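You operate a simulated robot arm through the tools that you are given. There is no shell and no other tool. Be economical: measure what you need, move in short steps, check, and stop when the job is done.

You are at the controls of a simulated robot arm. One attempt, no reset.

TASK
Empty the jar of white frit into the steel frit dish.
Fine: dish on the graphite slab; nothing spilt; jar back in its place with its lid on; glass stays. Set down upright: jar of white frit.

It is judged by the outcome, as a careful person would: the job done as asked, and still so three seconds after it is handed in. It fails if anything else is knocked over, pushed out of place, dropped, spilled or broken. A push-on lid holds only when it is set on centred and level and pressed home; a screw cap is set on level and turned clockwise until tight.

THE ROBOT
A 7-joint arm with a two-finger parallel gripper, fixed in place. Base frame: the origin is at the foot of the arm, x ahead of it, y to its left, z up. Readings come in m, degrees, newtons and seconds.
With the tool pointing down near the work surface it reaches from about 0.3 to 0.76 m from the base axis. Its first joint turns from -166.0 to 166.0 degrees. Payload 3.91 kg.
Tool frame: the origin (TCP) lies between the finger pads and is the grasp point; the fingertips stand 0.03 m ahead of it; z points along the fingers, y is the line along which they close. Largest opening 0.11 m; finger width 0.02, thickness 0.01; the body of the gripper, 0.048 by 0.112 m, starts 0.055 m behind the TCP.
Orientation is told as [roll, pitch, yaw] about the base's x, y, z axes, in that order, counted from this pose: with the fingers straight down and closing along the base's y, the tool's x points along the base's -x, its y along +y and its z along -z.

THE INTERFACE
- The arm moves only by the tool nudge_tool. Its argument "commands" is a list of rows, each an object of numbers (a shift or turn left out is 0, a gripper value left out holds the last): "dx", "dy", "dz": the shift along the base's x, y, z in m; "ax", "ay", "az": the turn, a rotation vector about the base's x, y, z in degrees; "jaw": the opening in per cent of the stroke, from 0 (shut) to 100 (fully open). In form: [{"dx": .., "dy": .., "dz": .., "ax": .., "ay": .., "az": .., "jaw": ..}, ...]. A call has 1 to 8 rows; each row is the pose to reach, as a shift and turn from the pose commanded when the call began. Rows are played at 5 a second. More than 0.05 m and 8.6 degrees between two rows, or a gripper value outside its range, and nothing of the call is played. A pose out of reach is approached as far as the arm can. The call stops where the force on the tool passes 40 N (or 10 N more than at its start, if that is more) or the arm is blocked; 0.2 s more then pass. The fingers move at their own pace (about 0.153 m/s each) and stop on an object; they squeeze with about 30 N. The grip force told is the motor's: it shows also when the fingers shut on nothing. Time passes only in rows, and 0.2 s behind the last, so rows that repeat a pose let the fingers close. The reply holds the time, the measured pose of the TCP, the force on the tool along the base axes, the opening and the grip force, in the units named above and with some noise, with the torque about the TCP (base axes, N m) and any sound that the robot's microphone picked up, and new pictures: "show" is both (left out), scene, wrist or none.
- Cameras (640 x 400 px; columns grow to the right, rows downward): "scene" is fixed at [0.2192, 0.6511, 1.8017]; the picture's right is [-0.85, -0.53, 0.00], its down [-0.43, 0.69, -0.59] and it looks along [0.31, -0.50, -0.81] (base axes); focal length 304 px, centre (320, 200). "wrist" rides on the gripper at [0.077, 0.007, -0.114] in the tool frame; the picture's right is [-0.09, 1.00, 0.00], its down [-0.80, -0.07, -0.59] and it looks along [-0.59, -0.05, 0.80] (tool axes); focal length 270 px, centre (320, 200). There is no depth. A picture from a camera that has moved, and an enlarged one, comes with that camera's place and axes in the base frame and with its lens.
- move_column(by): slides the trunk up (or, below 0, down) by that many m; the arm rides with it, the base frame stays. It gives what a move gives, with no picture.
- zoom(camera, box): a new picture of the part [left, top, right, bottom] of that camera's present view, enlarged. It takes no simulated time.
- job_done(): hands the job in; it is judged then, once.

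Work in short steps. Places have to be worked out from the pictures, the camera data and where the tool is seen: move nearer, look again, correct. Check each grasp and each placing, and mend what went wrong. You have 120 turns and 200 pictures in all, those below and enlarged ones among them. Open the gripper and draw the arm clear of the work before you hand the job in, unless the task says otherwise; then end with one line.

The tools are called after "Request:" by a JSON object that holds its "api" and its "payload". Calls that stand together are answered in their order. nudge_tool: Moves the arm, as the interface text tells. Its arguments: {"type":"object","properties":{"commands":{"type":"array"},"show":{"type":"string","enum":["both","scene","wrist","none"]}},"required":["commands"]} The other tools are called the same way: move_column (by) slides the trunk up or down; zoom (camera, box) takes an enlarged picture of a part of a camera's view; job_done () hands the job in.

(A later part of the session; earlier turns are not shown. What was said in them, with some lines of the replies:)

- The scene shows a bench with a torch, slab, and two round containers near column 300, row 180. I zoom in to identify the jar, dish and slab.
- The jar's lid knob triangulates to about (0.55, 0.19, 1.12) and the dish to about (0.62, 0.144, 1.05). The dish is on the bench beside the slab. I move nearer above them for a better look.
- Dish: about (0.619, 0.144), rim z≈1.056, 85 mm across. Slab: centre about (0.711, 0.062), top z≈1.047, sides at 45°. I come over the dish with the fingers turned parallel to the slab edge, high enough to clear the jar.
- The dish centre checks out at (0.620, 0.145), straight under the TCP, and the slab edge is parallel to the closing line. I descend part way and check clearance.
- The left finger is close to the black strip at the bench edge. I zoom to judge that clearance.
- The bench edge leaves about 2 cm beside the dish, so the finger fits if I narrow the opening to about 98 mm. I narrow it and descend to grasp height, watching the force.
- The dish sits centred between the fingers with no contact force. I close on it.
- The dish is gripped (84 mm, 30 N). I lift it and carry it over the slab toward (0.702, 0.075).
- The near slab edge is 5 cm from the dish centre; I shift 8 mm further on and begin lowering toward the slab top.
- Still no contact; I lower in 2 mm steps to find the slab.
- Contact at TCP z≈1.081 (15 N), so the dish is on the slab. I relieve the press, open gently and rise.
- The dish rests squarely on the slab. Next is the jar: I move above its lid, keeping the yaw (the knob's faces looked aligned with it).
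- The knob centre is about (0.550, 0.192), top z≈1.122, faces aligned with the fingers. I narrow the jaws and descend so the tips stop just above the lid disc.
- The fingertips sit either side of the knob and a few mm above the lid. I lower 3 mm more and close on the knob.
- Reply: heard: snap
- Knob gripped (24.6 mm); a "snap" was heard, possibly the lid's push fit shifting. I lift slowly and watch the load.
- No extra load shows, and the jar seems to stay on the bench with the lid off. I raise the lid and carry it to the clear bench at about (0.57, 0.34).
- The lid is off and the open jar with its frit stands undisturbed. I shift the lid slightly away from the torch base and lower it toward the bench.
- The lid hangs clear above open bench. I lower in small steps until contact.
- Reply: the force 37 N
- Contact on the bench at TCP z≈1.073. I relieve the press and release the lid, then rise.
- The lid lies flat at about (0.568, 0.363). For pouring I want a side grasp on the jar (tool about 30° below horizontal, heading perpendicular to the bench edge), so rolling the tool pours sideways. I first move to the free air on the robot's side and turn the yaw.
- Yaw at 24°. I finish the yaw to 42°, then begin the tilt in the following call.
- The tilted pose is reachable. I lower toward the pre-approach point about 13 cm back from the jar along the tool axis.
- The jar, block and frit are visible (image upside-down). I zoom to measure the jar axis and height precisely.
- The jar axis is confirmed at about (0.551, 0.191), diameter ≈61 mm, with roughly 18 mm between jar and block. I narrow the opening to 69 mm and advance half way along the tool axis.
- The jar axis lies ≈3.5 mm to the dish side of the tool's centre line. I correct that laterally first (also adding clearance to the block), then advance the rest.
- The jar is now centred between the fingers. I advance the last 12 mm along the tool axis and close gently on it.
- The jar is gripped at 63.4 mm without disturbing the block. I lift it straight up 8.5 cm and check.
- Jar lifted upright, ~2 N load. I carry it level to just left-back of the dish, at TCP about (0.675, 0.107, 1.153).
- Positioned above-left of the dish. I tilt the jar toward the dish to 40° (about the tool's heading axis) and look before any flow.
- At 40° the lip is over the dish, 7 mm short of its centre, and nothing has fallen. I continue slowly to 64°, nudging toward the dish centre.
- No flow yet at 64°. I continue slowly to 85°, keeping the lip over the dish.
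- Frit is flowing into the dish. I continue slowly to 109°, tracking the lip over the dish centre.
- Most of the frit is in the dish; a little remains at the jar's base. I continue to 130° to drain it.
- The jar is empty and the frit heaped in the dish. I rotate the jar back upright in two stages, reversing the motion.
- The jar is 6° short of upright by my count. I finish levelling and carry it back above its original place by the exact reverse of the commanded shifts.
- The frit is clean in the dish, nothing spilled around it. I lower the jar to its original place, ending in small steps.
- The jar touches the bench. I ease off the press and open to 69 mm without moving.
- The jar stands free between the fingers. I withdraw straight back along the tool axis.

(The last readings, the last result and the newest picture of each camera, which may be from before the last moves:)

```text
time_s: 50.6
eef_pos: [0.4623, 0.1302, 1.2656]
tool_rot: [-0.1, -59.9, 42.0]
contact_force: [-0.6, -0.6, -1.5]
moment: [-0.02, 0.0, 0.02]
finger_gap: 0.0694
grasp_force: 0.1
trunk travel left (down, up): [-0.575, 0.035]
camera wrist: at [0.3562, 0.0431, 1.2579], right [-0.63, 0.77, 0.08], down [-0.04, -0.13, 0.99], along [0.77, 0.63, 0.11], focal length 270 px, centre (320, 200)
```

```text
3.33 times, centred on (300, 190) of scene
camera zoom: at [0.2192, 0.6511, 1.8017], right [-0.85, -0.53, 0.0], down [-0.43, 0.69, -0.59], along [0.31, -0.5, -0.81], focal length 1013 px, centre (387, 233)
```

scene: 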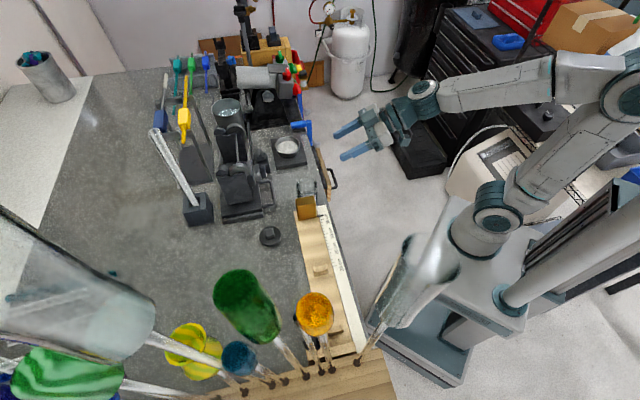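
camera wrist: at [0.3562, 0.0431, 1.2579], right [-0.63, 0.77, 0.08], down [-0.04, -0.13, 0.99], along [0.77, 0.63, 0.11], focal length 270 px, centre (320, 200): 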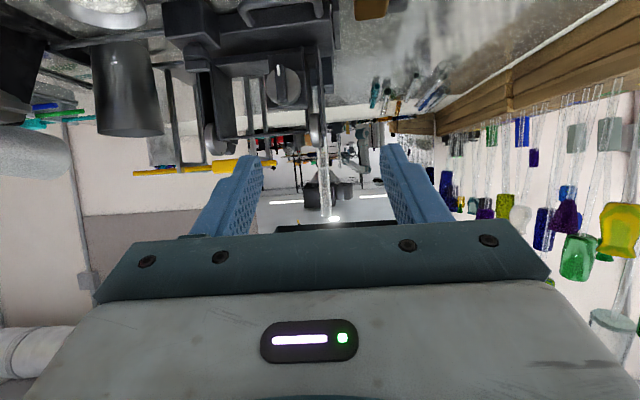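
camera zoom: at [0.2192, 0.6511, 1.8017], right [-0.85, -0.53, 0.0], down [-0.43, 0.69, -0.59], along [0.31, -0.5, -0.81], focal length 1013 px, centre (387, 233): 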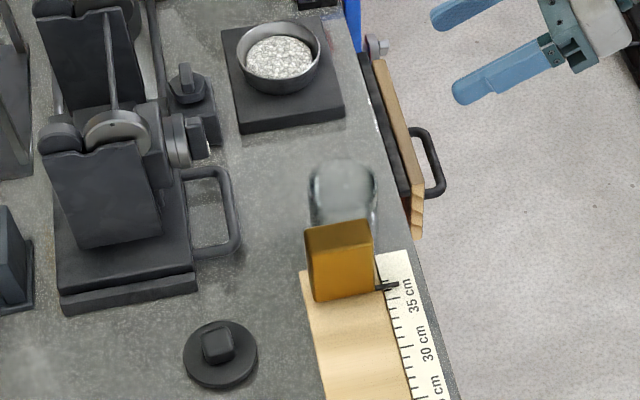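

The jar is back in its place beside the block. I bring the tool back to vertical, then go for the lid.

Request:
{"api": "nudge_tool", "payload": {"commands": [{"ax": -5.02, "ay": 5.57}, {"ax": -10.03, "ay": 11.15}, {"ax": -15.05, "ay": 16.7}, {"ax": -20.07, "ay": 22.3}, {"ax": -25.1, "ay": 27.9}, {"ax": -30.1, "ay": 33.4}, {"ax": -35.1, "ay": 39.0}, {"ax": -40.1, "ay": 44.6}], "show": "none"}}

Request:
{"api": "nudge_tool", "payload": {"commands": [{"az": -8}, {"az": -16, "dx": 0.01, "dy": 0.03}, {"az": -24, "dx": 0.022, "dy": 0.065}, {"az": -32, "dx": 0.04, "dy": 0.1}, {"az": -40, "dx": 0.055, "dy": 0.14}, {"az": -48, "dx": 0.07, "dy": 0.17}, {"az": -56, "dx": 0.085, "dy": 0.2}, {"az": -64, "dx": 0.1, "dy": 0.228}], "show": "none"}}

Request:
{"api": "nudge_tool", "payload": {"commands": [{"az": -8, "dz": -0.02, "jaw": 50}, {"az": -16, "dz": -0.05}, {"az": -16, "dz": -0.07}]}}

Request:
{"api": "zoom", "payload": {"camera": "wrist", "box": [220, 20, 420, 200]}}

```text
time_s: 52.4
eef_pos: [0.463, 0.1269, 1.2652]
tool_rot: [0.0, 0.2, 42.0]
contact_force: [0.0, 0.1, -0.4]
moment: [0.0, 0.02, -0.02]
finger_gap: 0.0692
grasp_force: 0.1
trunk travel left (down, up): [-0.575, 0.035]
```

```text
time_s: 54.2
eef_pos: [0.5644, 0.3569, 1.2663]
tool_rot: [-0.2, 0.0, -22.0]
contact_force: [-0.3, 0.1, 0.1]
moment: [-0.05, 0.02, 0.0]
finger_gap: 0.0693
grasp_force: 0.1
trunk travel left (down, up): [-0.575, 0.035]
```

```text
time_s: 55.0
eef_pos: [0.5622, 0.3569, 1.1958]
tool_rot: [0.0, 0.0, -38.1]
contact_force: [0.4, 0.2, 0.9]
moment: [0.0, 0.02, -0.01]
finger_gap: 0.0551
grasp_force: 0.0
trunk travel left (down, up): [-0.575, 0.035]
camera wrist: at [0.5063, 0.4101, 1.3111], right [0.68, 0.73, 0.0], down [0.59, -0.55, 0.59], along [0.43, -0.41, -0.8], focal length 270 px, centre (320, 200)
```

scene: 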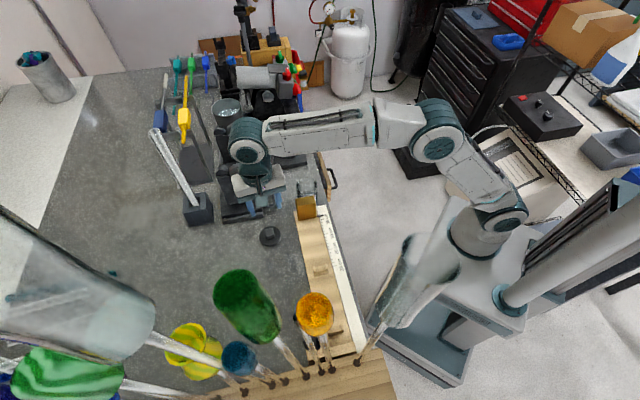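
wrist: 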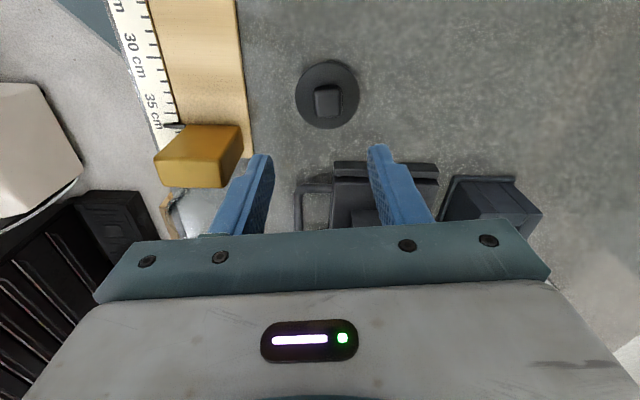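

```text
2.22 times, centred on (320, 110) of wrist
camera zoom: at [0.5063, 0.4101, 1.3111], right [0.68, 0.73, 0.0], down [0.59, -0.55, 0.59], along [0.43, -0.41, -0.8], focal length 601 px, centre (320, 400)
```

zoom: 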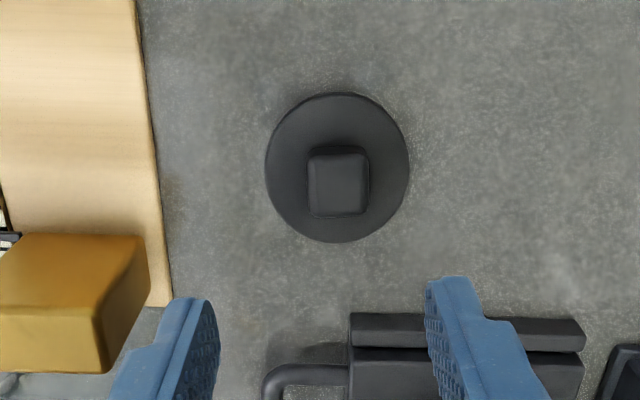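

The lid knob is at about (0.5675, 0.3643), aligned with the fingers at yaw −38°. I centre over it and descend part way to re-check.

Request:
{"api": "nudge_tool", "payload": {"commands": [{"dx": 0.005, "dy": 0.0075, "dz": -0.03}, {"dx": 0.005, "dy": 0.0075, "dz": -0.065}, {"dx": 0.005, "dy": 0.0075, "dz": -0.09}, {"dx": 0.005, "dy": 0.0075, "dz": -0.09}], "show": "wrist"}}

Request:
{"api": "zoom", "payload": {"camera": "wrist", "box": [220, 80, 420, 240]}}

```text
time_s: 56.0
eef_pos: [0.567, 0.3637, 1.1054]
tool_rot: [0.0, 0.0, -38.1]
contact_force: [0.2, 0.9, -0.1]
moment: [0.0, 0.02, 0.0]
finger_gap: 0.0549
grasp_force: 0.1
trunk travel left (down, up): [-0.575, 0.035]
camera wrist: at [0.5107, 0.4172, 1.2206], right [0.68, 0.73, 0.0], down [0.59, -0.55, 0.59], along [0.43, -0.41, -0.8], focal length 270 px, centre (320, 200)
```

wrist: 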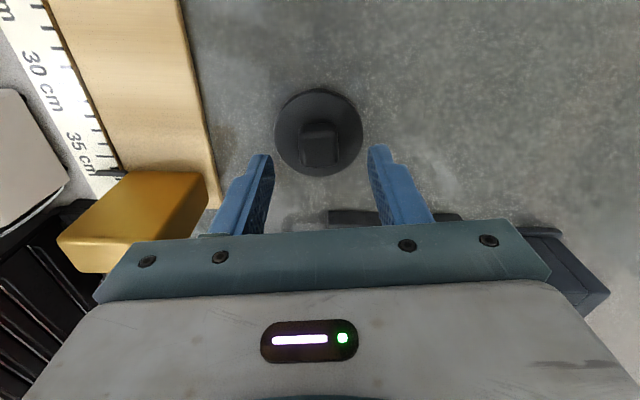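

```text
2.50 times, centred on (320, 160) of wrist
camera zoom: at [0.5107, 0.4172, 1.2206], right [0.68, 0.73, 0.0], down [0.59, -0.55, 0.59], along [0.43, -0.41, -0.8], focal length 676 px, centre (320, 300)
```

zoom: 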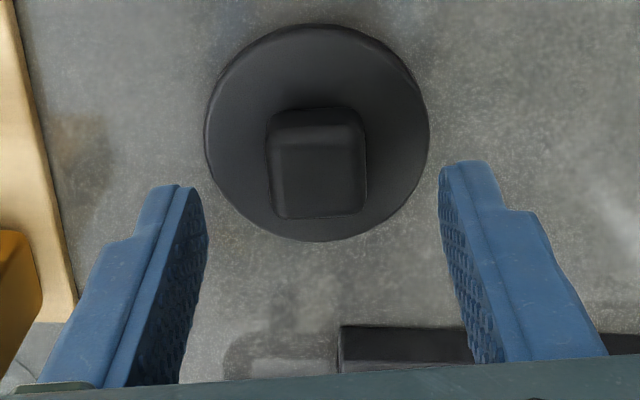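

The knob is centred between the fingers. I shift 1.5 mm along the view axis, descend to the grasp height and close.

Request:
{"api": "nudge_tool", "payload": {"commands": [{"dx": 0.0013, "dy": -0.001, "dz": -0.015}, {"dx": 0.0013, "dy": -0.001, "dz": -0.028}, {"dx": 0.0013, "dy": -0.001, "dz": -0.03}, {"dx": 0.0013, "dy": -0.001, "dz": -0.03, "jaw": 10}, {"dx": 0.0013, "dy": -0.001, "dz": -0.03, "jaw": 10}, {"dx": 0.0013, "dy": -0.001, "dz": -0.03, "jaw": 10}], "show": "wrist"}}

Request:
{"api": "zoom", "payload": {"camera": "wrist", "box": [220, 80, 420, 240]}}

```text
time_s: 57.4
eef_pos: [0.5694, 0.3633, 1.0763]
tool_rot: [0.1, 0.0, -38.1]
contact_force: [0.8, 0.2, 0.3]
moment: [0.01, 0.03, 0.01]
finger_gap: 0.0246
grasp_force: 30.2
trunk travel left (down, up): [-0.575, 0.035]
camera wrist: at [0.5117, 0.4162, 1.1918], right [0.68, 0.73, 0.0], down [0.59, -0.55, 0.59], along [0.43, -0.41, -0.8], focal length 270 px, centre (320, 200)
```

wrist: 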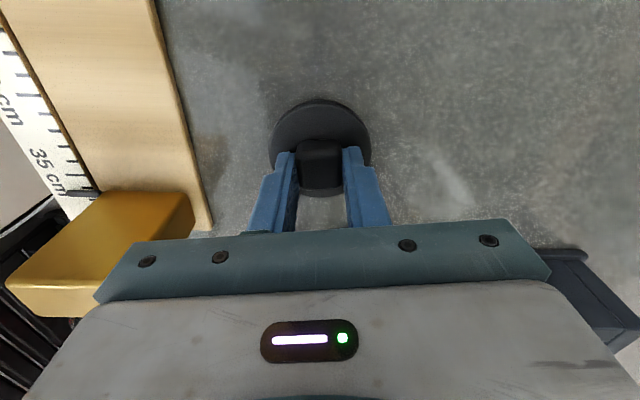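

```text
2.50 times, centred on (320, 160) of wrist
camera zoom: at [0.5117, 0.4162, 1.1918], right [0.68, 0.73, 0.0], down [0.59, -0.55, 0.59], along [0.43, -0.41, -0.8], focal length 676 px, centre (320, 300)
```

zoom: 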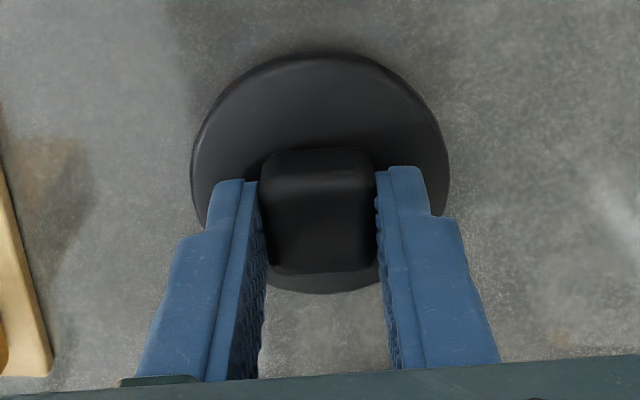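

The lid is gripped again (24.6 mm), its centre about 4 mm toward the camera side of the TCP. I lift it and move to a spot beyond the jar, from where the open jar is visible for alignment.

Request:
{"api": "nudge_tool", "payload": {"commands": [{"dz": 0.04}, {"dz": 0.085}, {"dz": 0.13}, {"dx": 0.006, "dy": -0.045, "dz": 0.145}, {"dx": 0.012, "dy": -0.09, "dz": 0.145}, {"dx": 0.018, "dy": -0.135, "dz": 0.145}, {"dx": 0.024, "dy": -0.175, "dz": 0.145}, {"dx": 0.03, "dy": -0.21, "dz": 0.145}]}}

Request:
{"api": "zoom", "payload": {"camera": "wrist", "box": [220, 20, 420, 200]}}

Request:
{"api": "zoom", "payload": {"camera": "scene", "box": [260, 130, 360, 230]}}

```text
time_s: 59.2
eef_pos: [0.5987, 0.1512, 1.2196]
tool_rot: [0.0, 0.1, -38.0]
contact_force: [-0.8, 0.5, -0.6]
moment: [-0.01, -0.02, 0.03]
finger_gap: 0.0247
grasp_force: 29.5
trunk travel left (down, up): [-0.575, 0.035]
camera wrist: at [0.5406, 0.2041, 1.3359], right [0.68, 0.73, 0.0], down [0.59, -0.55, 0.59], along [0.43, -0.4, -0.81], focal length 270 px, centre (320, 200)
```

scene: 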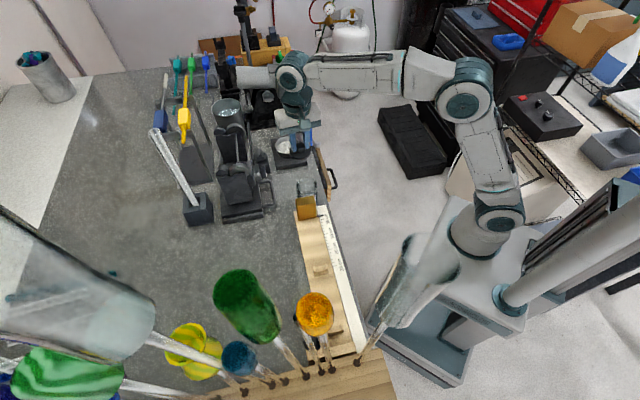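
wrist: 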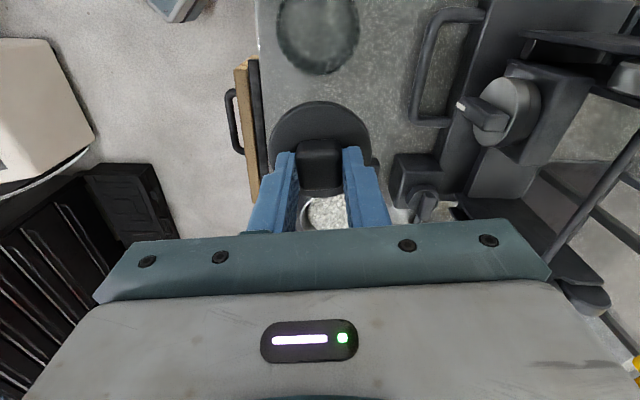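

```text
2.22 times, centred on (320, 110) of wrist
camera zoom: at [0.5406, 0.2041, 1.3359], right [0.68, 0.73, 0.0], down [0.59, -0.55, 0.59], along [0.43, -0.4, -0.81], focal length 601 px, centre (320, 400)
```

zoom: 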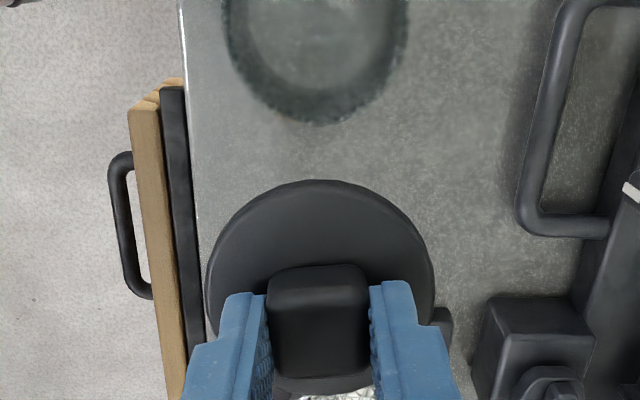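

```text
4.00 times, centred on (310, 180) of scene
camera zoom: at [0.2192, 0.6511, 1.8017], right [-0.85, -0.53, 0.0], down [-0.43, 0.69, -0.59], along [0.31, -0.5, -0.81], focal length 1216 px, centre (360, 280)
```

zoom: 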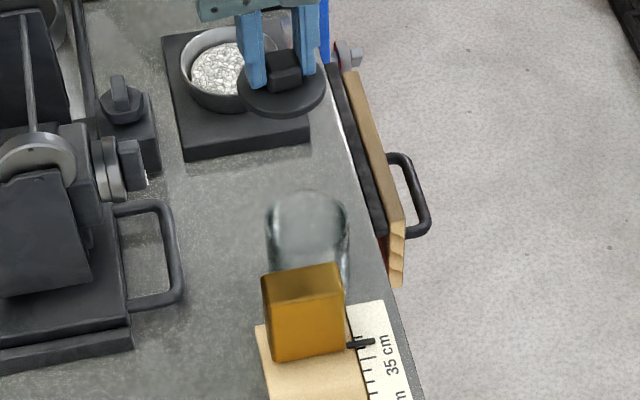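

From the scene camera the jar sits where it was before (same outline to within a pixel). I lower 4.5 cm at this spot to see the whole jar mouth and refine its centre.

Request:
{"api": "nudge_tool", "payload": {"commands": [{"dz": -0.025}, {"dz": -0.045}, {"dz": -0.045}], "show": "wrist"}}

Request:
{"api": "zoom", "payload": {"camera": "wrist", "box": [220, 0, 420, 160]}}

```text
time_s: 60.0
eef_pos: [0.5974, 0.1512, 1.1755]
tool_rot: [0.0, 0.0, -37.9]
contact_force: [0.7, -0.3, -0.8]
moment: [0.01, -0.04, 0.01]
finger_gap: 0.0245
grasp_force: 29.8
trunk travel left (down, up): [-0.575, 0.035]
camera wrist: at [0.5405, 0.205, 1.2915], right [0.68, 0.73, 0.0], down [0.59, -0.55, 0.59], along [0.43, -0.41, -0.8], focal length 270 px, centre (320, 200)
```

wrist: 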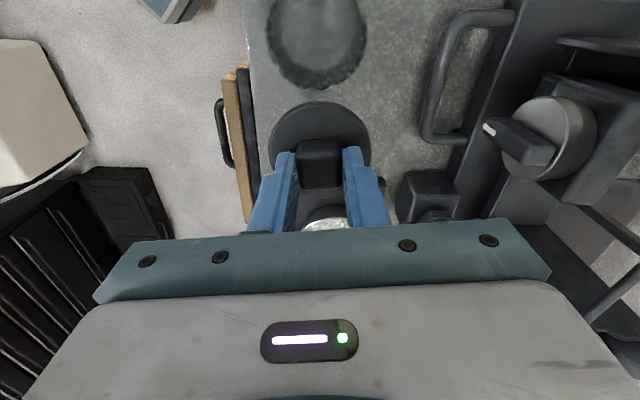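

```text
2.50 times, centred on (320, 80) of wrist
camera zoom: at [0.5405, 0.205, 1.2915], right [0.68, 0.73, 0.0], down [0.59, -0.55, 0.59], along [0.43, -0.41, -0.8], focal length 676 px, centre (320, 500)
```

zoom: 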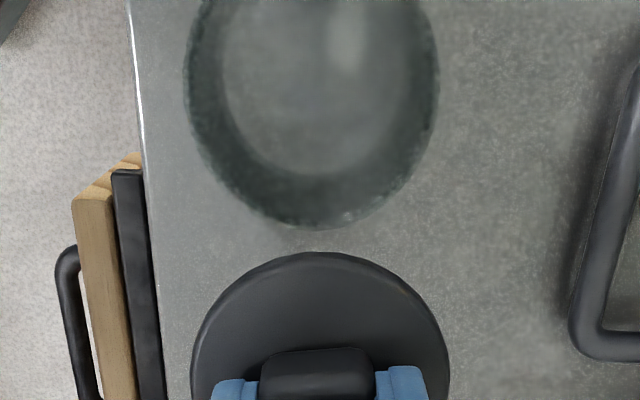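

Jar centre computed at about (0.552, 0.190), lid centre 2.5 mm behind the TCP. I move so the lid is centred over the jar, then view from the scene camera before lowering.

Request:
{"api": "nudge_tool", "payload": {"commands": [{"dx": -0.022, "dy": 0.0188}, {"dx": -0.0438, "dy": 0.0376}, {"dx": -0.0438, "dy": 0.0376, "dz": -0.01}, {"dx": -0.0438, "dy": 0.0376, "dz": -0.018}]}}

Request:
{"api": "zoom", "payload": {"camera": "scene", "box": [270, 150, 340, 220]}}

Request:
{"api": "zoom", "payload": {"camera": "wrist", "box": [220, 60, 420, 220]}}

```text
time_s: 61.0
eef_pos: [0.5541, 0.1891, 1.1592]
tool_rot: [0.0, 0.0, -38.0]
contact_force: [-0.1, 0.2, -1.0]
moment: [-0.01, 0.03, -0.02]
finger_gap: 0.0246
grasp_force: 30.1
trunk travel left (down, up): [-0.575, 0.035]
camera wrist: at [0.4973, 0.2433, 1.2744], right [0.68, 0.73, 0.0], down [0.59, -0.55, 0.59], along [0.43, -0.41, -0.8], focal length 270 px, centre (320, 200)
```

scene: 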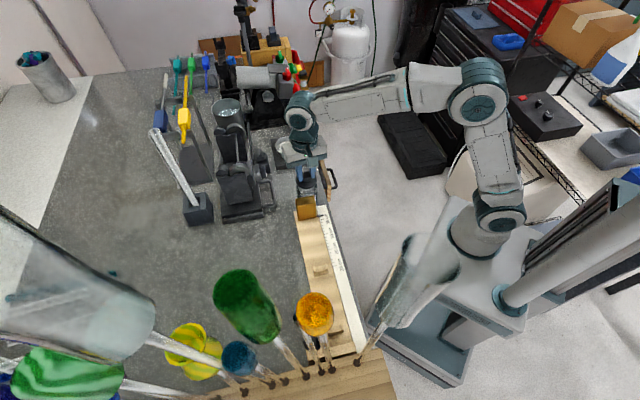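
wrist: 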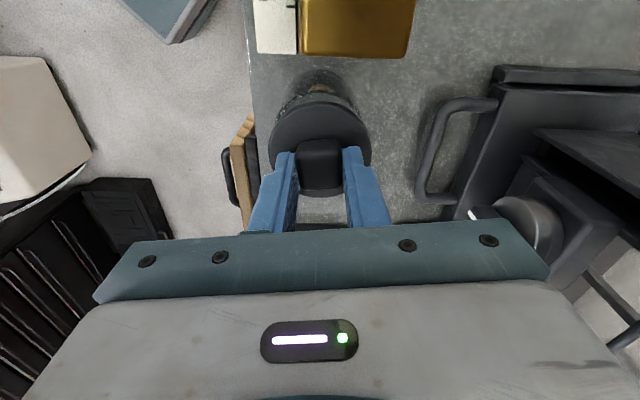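

```text
5.71 times, centred on (305, 185) of scene
camera zoom: at [0.2192, 0.6511, 1.8017], right [-0.85, -0.53, 0.0], down [-0.43, 0.69, -0.59], along [0.31, -0.5, -0.81], focal length 1737 px, centre (406, 286)
```

zoom: 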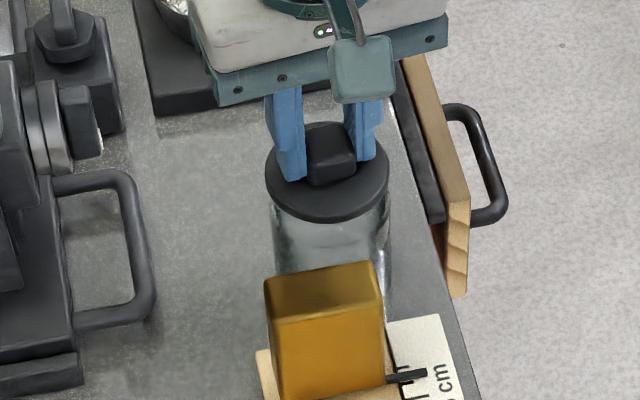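

```text
2.50 times, centred on (320, 140) of wrist
camera zoom: at [0.4973, 0.2433, 1.2744], right [0.68, 0.73, 0.0], down [0.59, -0.55, 0.59], along [0.43, -0.41, -0.8], focal length 676 px, centre (320, 350)
```

zoom: 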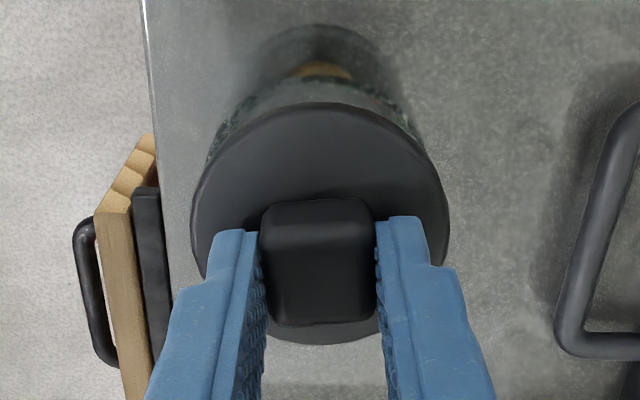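

The lid looks centred over the jar from both cameras. I lower in small steps to contact.

Request:
{"api": "nudge_tool", "payload": {"commands": [{"dz": -0.005}, {"dz": -0.009}, {"dz": -0.012}, {"dz": -0.014}], "show": "none"}}

```text
time_s: 62.0
eef_pos: [0.5546, 0.1907, 1.1449]
tool_rot: [0.0, 0.0, -37.9]
contact_force: [-1.0, -0.8, 0.3]
moment: [-0.04, 0.01, 0.01]
finger_gap: 0.0247
grasp_force: 30.3
trunk travel left (down, up): [-0.575, 0.035]
```

Request:
{"api": "nudge_tool", "payload": {"commands": [{"dz": -0.002}, {"dz": -0.004}, {"dz": -0.006}], "show": "none"}}

```text
time_s: 62.8
eef_pos: [0.5547, 0.1895, 1.1393]
tool_rot: [-0.1, 0.1, -38.0]
contact_force: [0.7, 1.1, 0.3]
moment: [0.0, -0.01, -0.01]
finger_gap: 0.0247
grasp_force: 29.8
trunk travel left (down, up): [-0.575, 0.035]
```

Request:
{"api": "nudge_tool", "payload": {"commands": [{"dz": -0.001}, {"dz": -0.002}, {"dz": -0.003}], "show": "scene"}}

Request:
{"api": "zoom", "payload": {"camera": "scene", "box": [270, 150, 340, 220]}}

```text
time_s: 63.6
eef_pos: [0.5543, 0.1886, 1.1362]
tool_rot: [0.0, 0.0, -38.0]
contact_force: [0.4, 0.0, -1.1]
moment: [0.01, 0.0, 0.02]
finger_gap: 0.0244
grasp_force: 30.4
trunk travel left (down, up): [-0.575, 0.035]
```

scene: 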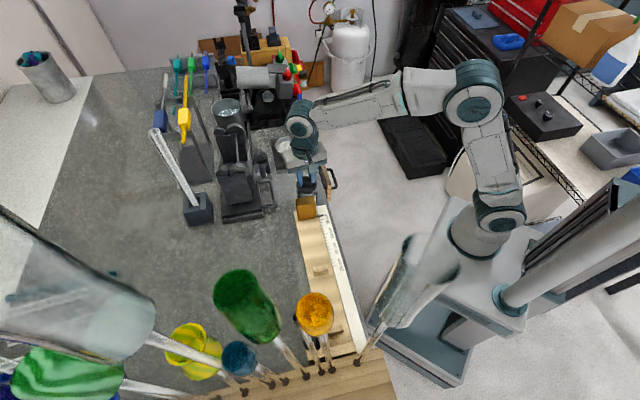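

```text
5.71 times, centred on (305, 185) of scene
camera zoom: at [0.2192, 0.6511, 1.8017], right [-0.85, -0.53, 0.0], down [-0.43, 0.69, -0.59], along [0.31, -0.5, -0.81], focal length 1737 px, centre (406, 286)
```

zoom: 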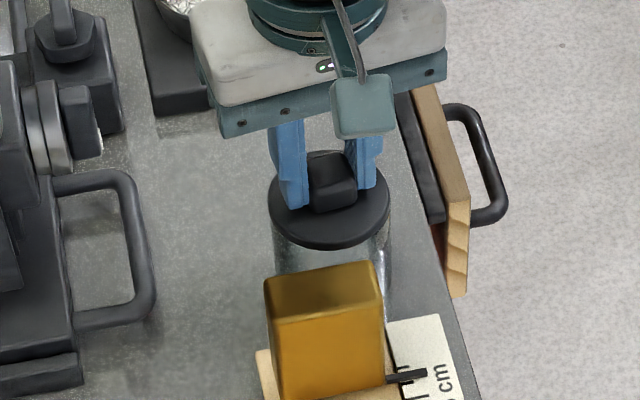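

No contact yet at z=1.136; I continue down in 1 mm steps.

Request:
{"api": "nudge_tool", "payload": {"commands": [{"dz": -0.001}, {"dz": -0.002}, {"dz": -0.003}, {"dz": -0.004}], "show": "none"}}

```text
time_s: 64.6
eef_pos: [0.5537, 0.1903, 1.1363]
tool_rot: [0.4, -0.4, -38.0]
contact_force: [7.3, 0.6, 36.0]
moment: [-0.01, -0.12, 0.03]
finger_gap: 0.0248
grasp_force: 30.1
trunk travel left (down, up): [-0.575, 0.035]
heard: snap
```

A snap at 36 N, with the TCP at the original seated height: the lid is pressed home. I relieve the press, release the knob and rise straight up.

Request:
{"api": "nudge_tool", "payload": {"commands": [{"dz": 0.003}, {"dz": 0.003, "jaw": 45}, {"dz": 0.003, "jaw": 50}, {"dz": 0.003, "jaw": 50}, {"dz": 0.04}, {"dz": 0.085}, {"dz": 0.125}]}}

Request:
{"api": "zoom", "payload": {"camera": "scene", "box": [270, 150, 340, 220]}}

Request:
{"api": "zoom", "payload": {"camera": "wrist", "box": [220, 20, 420, 200]}}

```text
time_s: 66.2
eef_pos: [0.5537, 0.1915, 1.258]
tool_rot: [0.0, 0.1, -38.1]
contact_force: [0.0, -0.1, -0.3]
moment: [0.02, -0.01, 0.03]
finger_gap: 0.055
grasp_force: 0.1
trunk travel left (down, up): [-0.575, 0.035]
camera wrist: at [0.4973, 0.2456, 1.3732], right [0.68, 0.73, 0.0], down [0.59, -0.55, 0.59], along [0.43, -0.41, -0.8], focal length 270 px, centre (320, 200)
```

scene: 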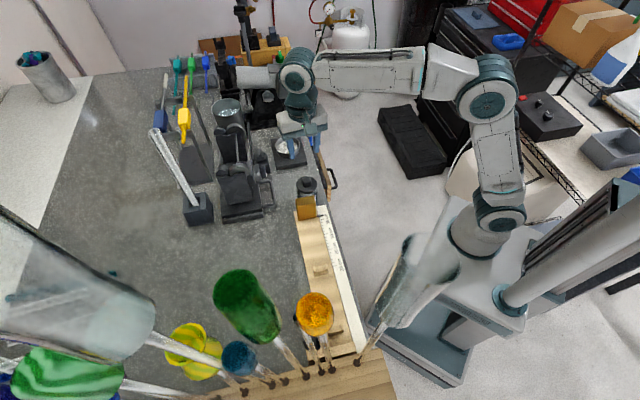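
wrist: 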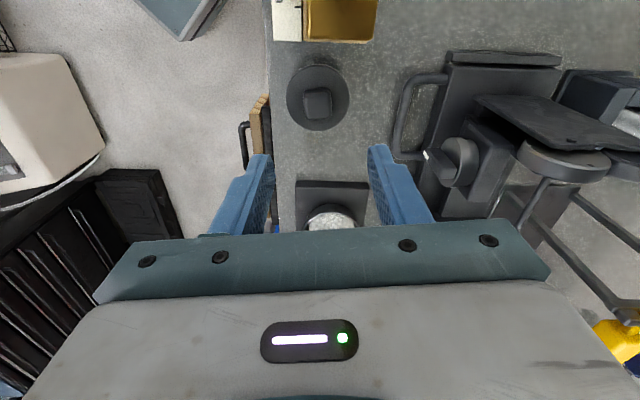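

```text
5.71 times, centred on (305, 185) of scene
camera zoom: at [0.2192, 0.6511, 1.8017], right [-0.85, -0.53, 0.0], down [-0.43, 0.69, -0.59], along [0.31, -0.5, -0.81], focal length 1737 px, centre (406, 286)
```

zoom: 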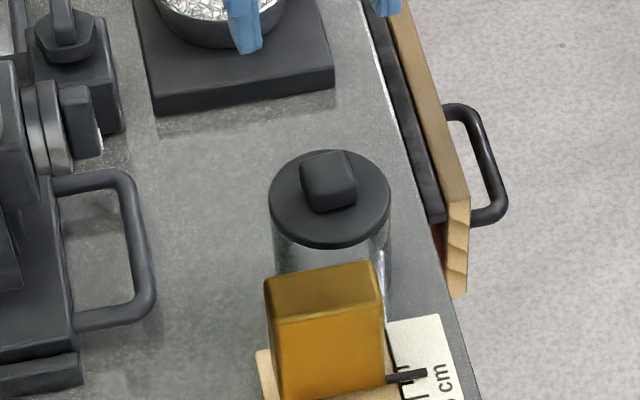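

```text
2.22 times, centred on (320, 110) of wrist
camera zoom: at [0.4973, 0.2456, 1.3732], right [0.68, 0.73, 0.0], down [0.59, -0.55, 0.59], along [0.43, -0.41, -0.8], focal length 601 px, centre (320, 400)
```

zoom: 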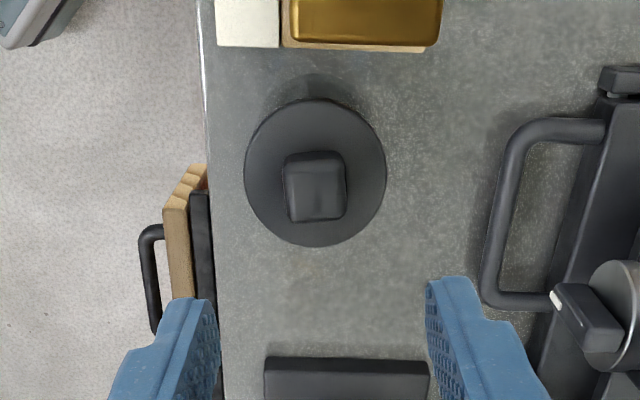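

The lid is centred and level on the jar. I draw the arm up and away, then check the dish and bench for any spill.

Request:
{"api": "nudge_tool", "payload": {"commands": [{"dx": -0.02, "dz": 0.035}, {"dx": -0.045, "dy": -0.02, "dz": 0.07}, {"dx": -0.08, "dy": -0.05, "dz": 0.09}, {"dx": -0.11, "dy": -0.08, "dz": 0.11}, {"dx": -0.14, "dy": -0.11, "dz": 0.13}]}}

Request:
{"api": "zoom", "payload": {"camera": "scene", "box": [240, 115, 350, 225]}}

Request:
{"api": "zoom", "payload": {"camera": "scene", "box": [265, 125, 325, 175]}}

```text
refused: row 3 steps farther than a row can; nothing moved
```

```text
3.64 times, centred on (295, 170) of scene
camera zoom: at [0.2192, 0.6511, 1.8017], right [-0.85, -0.53, 0.0], down [-0.43, 0.69, -0.59], along [0.31, -0.5, -0.81], focal length 1105 px, centre (411, 309)
```

zoom: 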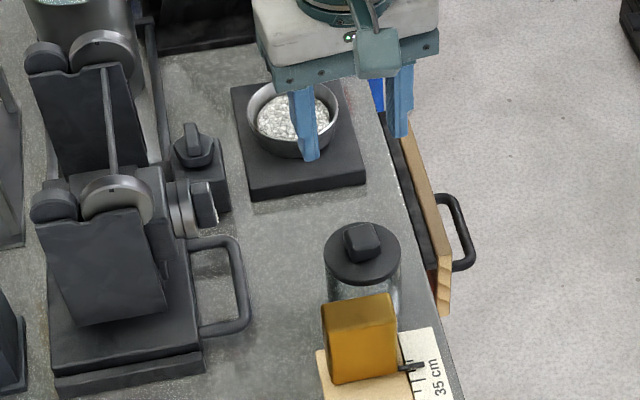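

```text
8.00 times, centred on (295, 150) of scene
camera zoom: at [0.2192, 0.6511, 1.8017], right [-0.85, -0.53, 0.0], down [-0.43, 0.69, -0.59], along [0.31, -0.5, -0.81], focal length 2432 px, centre (520, 600)
```

zoom: 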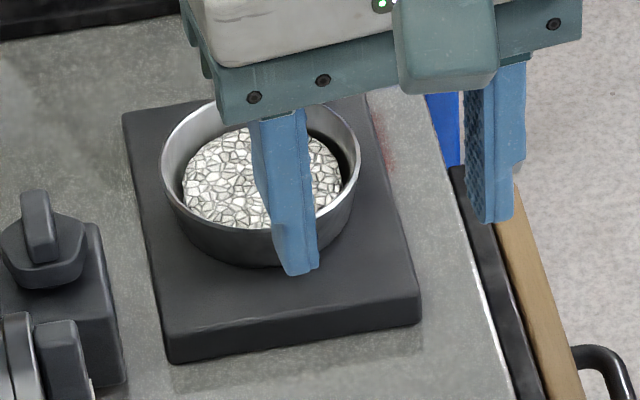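

The move was refused for one step being too long; the pictures show a clean slab and lid in place. I withdraw with shorter steps.

Request:
{"api": "nudge_tool", "payload": {"commands": [{"dz": 0.035}, {"dx": -0.02, "dy": -0.01, "dz": 0.065}, {"dx": -0.045, "dy": -0.03, "dz": 0.085}, {"dx": -0.07, "dy": -0.05, "dz": 0.105}, {"dx": -0.1, "dy": -0.07, "dz": 0.12}, {"dx": -0.13, "dy": -0.095, "dz": 0.135}, {"dx": -0.15, "dy": -0.11, "dz": 0.15}]}}

Request:
{"api": "zoom", "payload": {"camera": "scene", "box": [240, 115, 350, 225]}}

```text
time_s: 67.8
eef_pos: [0.4055, 0.0792, 1.4078]
tool_rot: [0.0, 0.0, -37.9]
contact_force: [0.0, 0.4, 0.0]
moment: [0.02, 0.0, 0.0]
finger_gap: 0.0547
grasp_force: 0.0
trunk travel left (down, up): [-0.575, 0.035]
camera wrist: at [0.3482, 0.1325, 1.5233], right [0.68, 0.73, 0.0], down [0.59, -0.55, 0.59], along [0.43, -0.41, -0.8], focal length 270 px, centre (320, 200)
```

scene: 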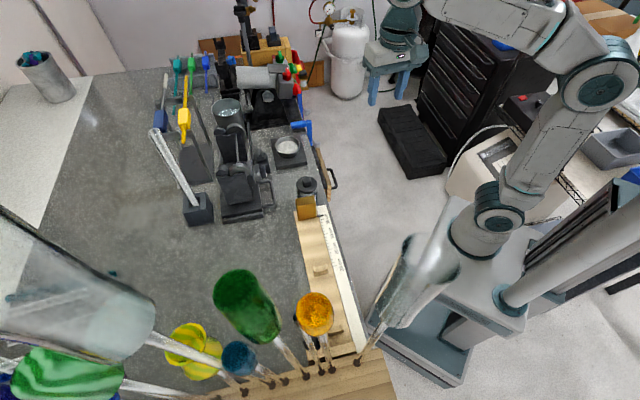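
wrist: 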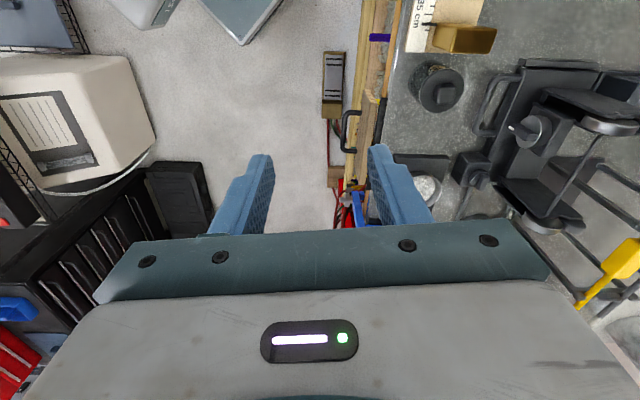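

```text
3.64 times, centred on (295, 170) of scene
camera zoom: at [0.2192, 0.6511, 1.8017], right [-0.85, -0.53, 0.0], down [-0.43, 0.69, -0.59], along [0.31, -0.5, -0.81], focal length 1105 px, centre (411, 309)
```

zoom: 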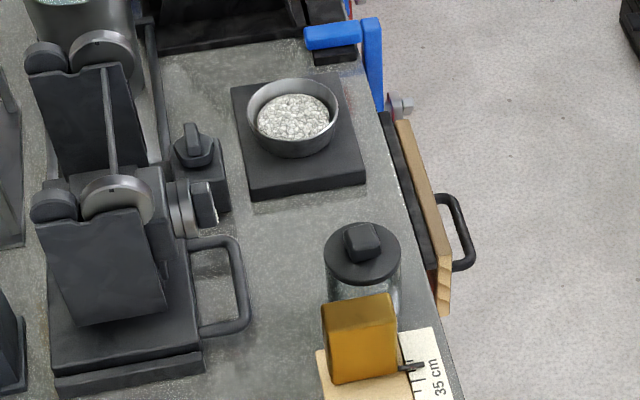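

The dish with the frit stands on the slab, the jar is back in its place upright with its lid on, nothing is spilled, and the arm is clear. I hand in.

Request:
{"api": "job_done", "payload": {}}

```text
The job is handed in.
```

The white frit is all in the steel dish on the graphite slab, with none spilt that I can see. The jar is back upright in its place, to within about 3 mm, with its lid pressed home, and the arm is clear.
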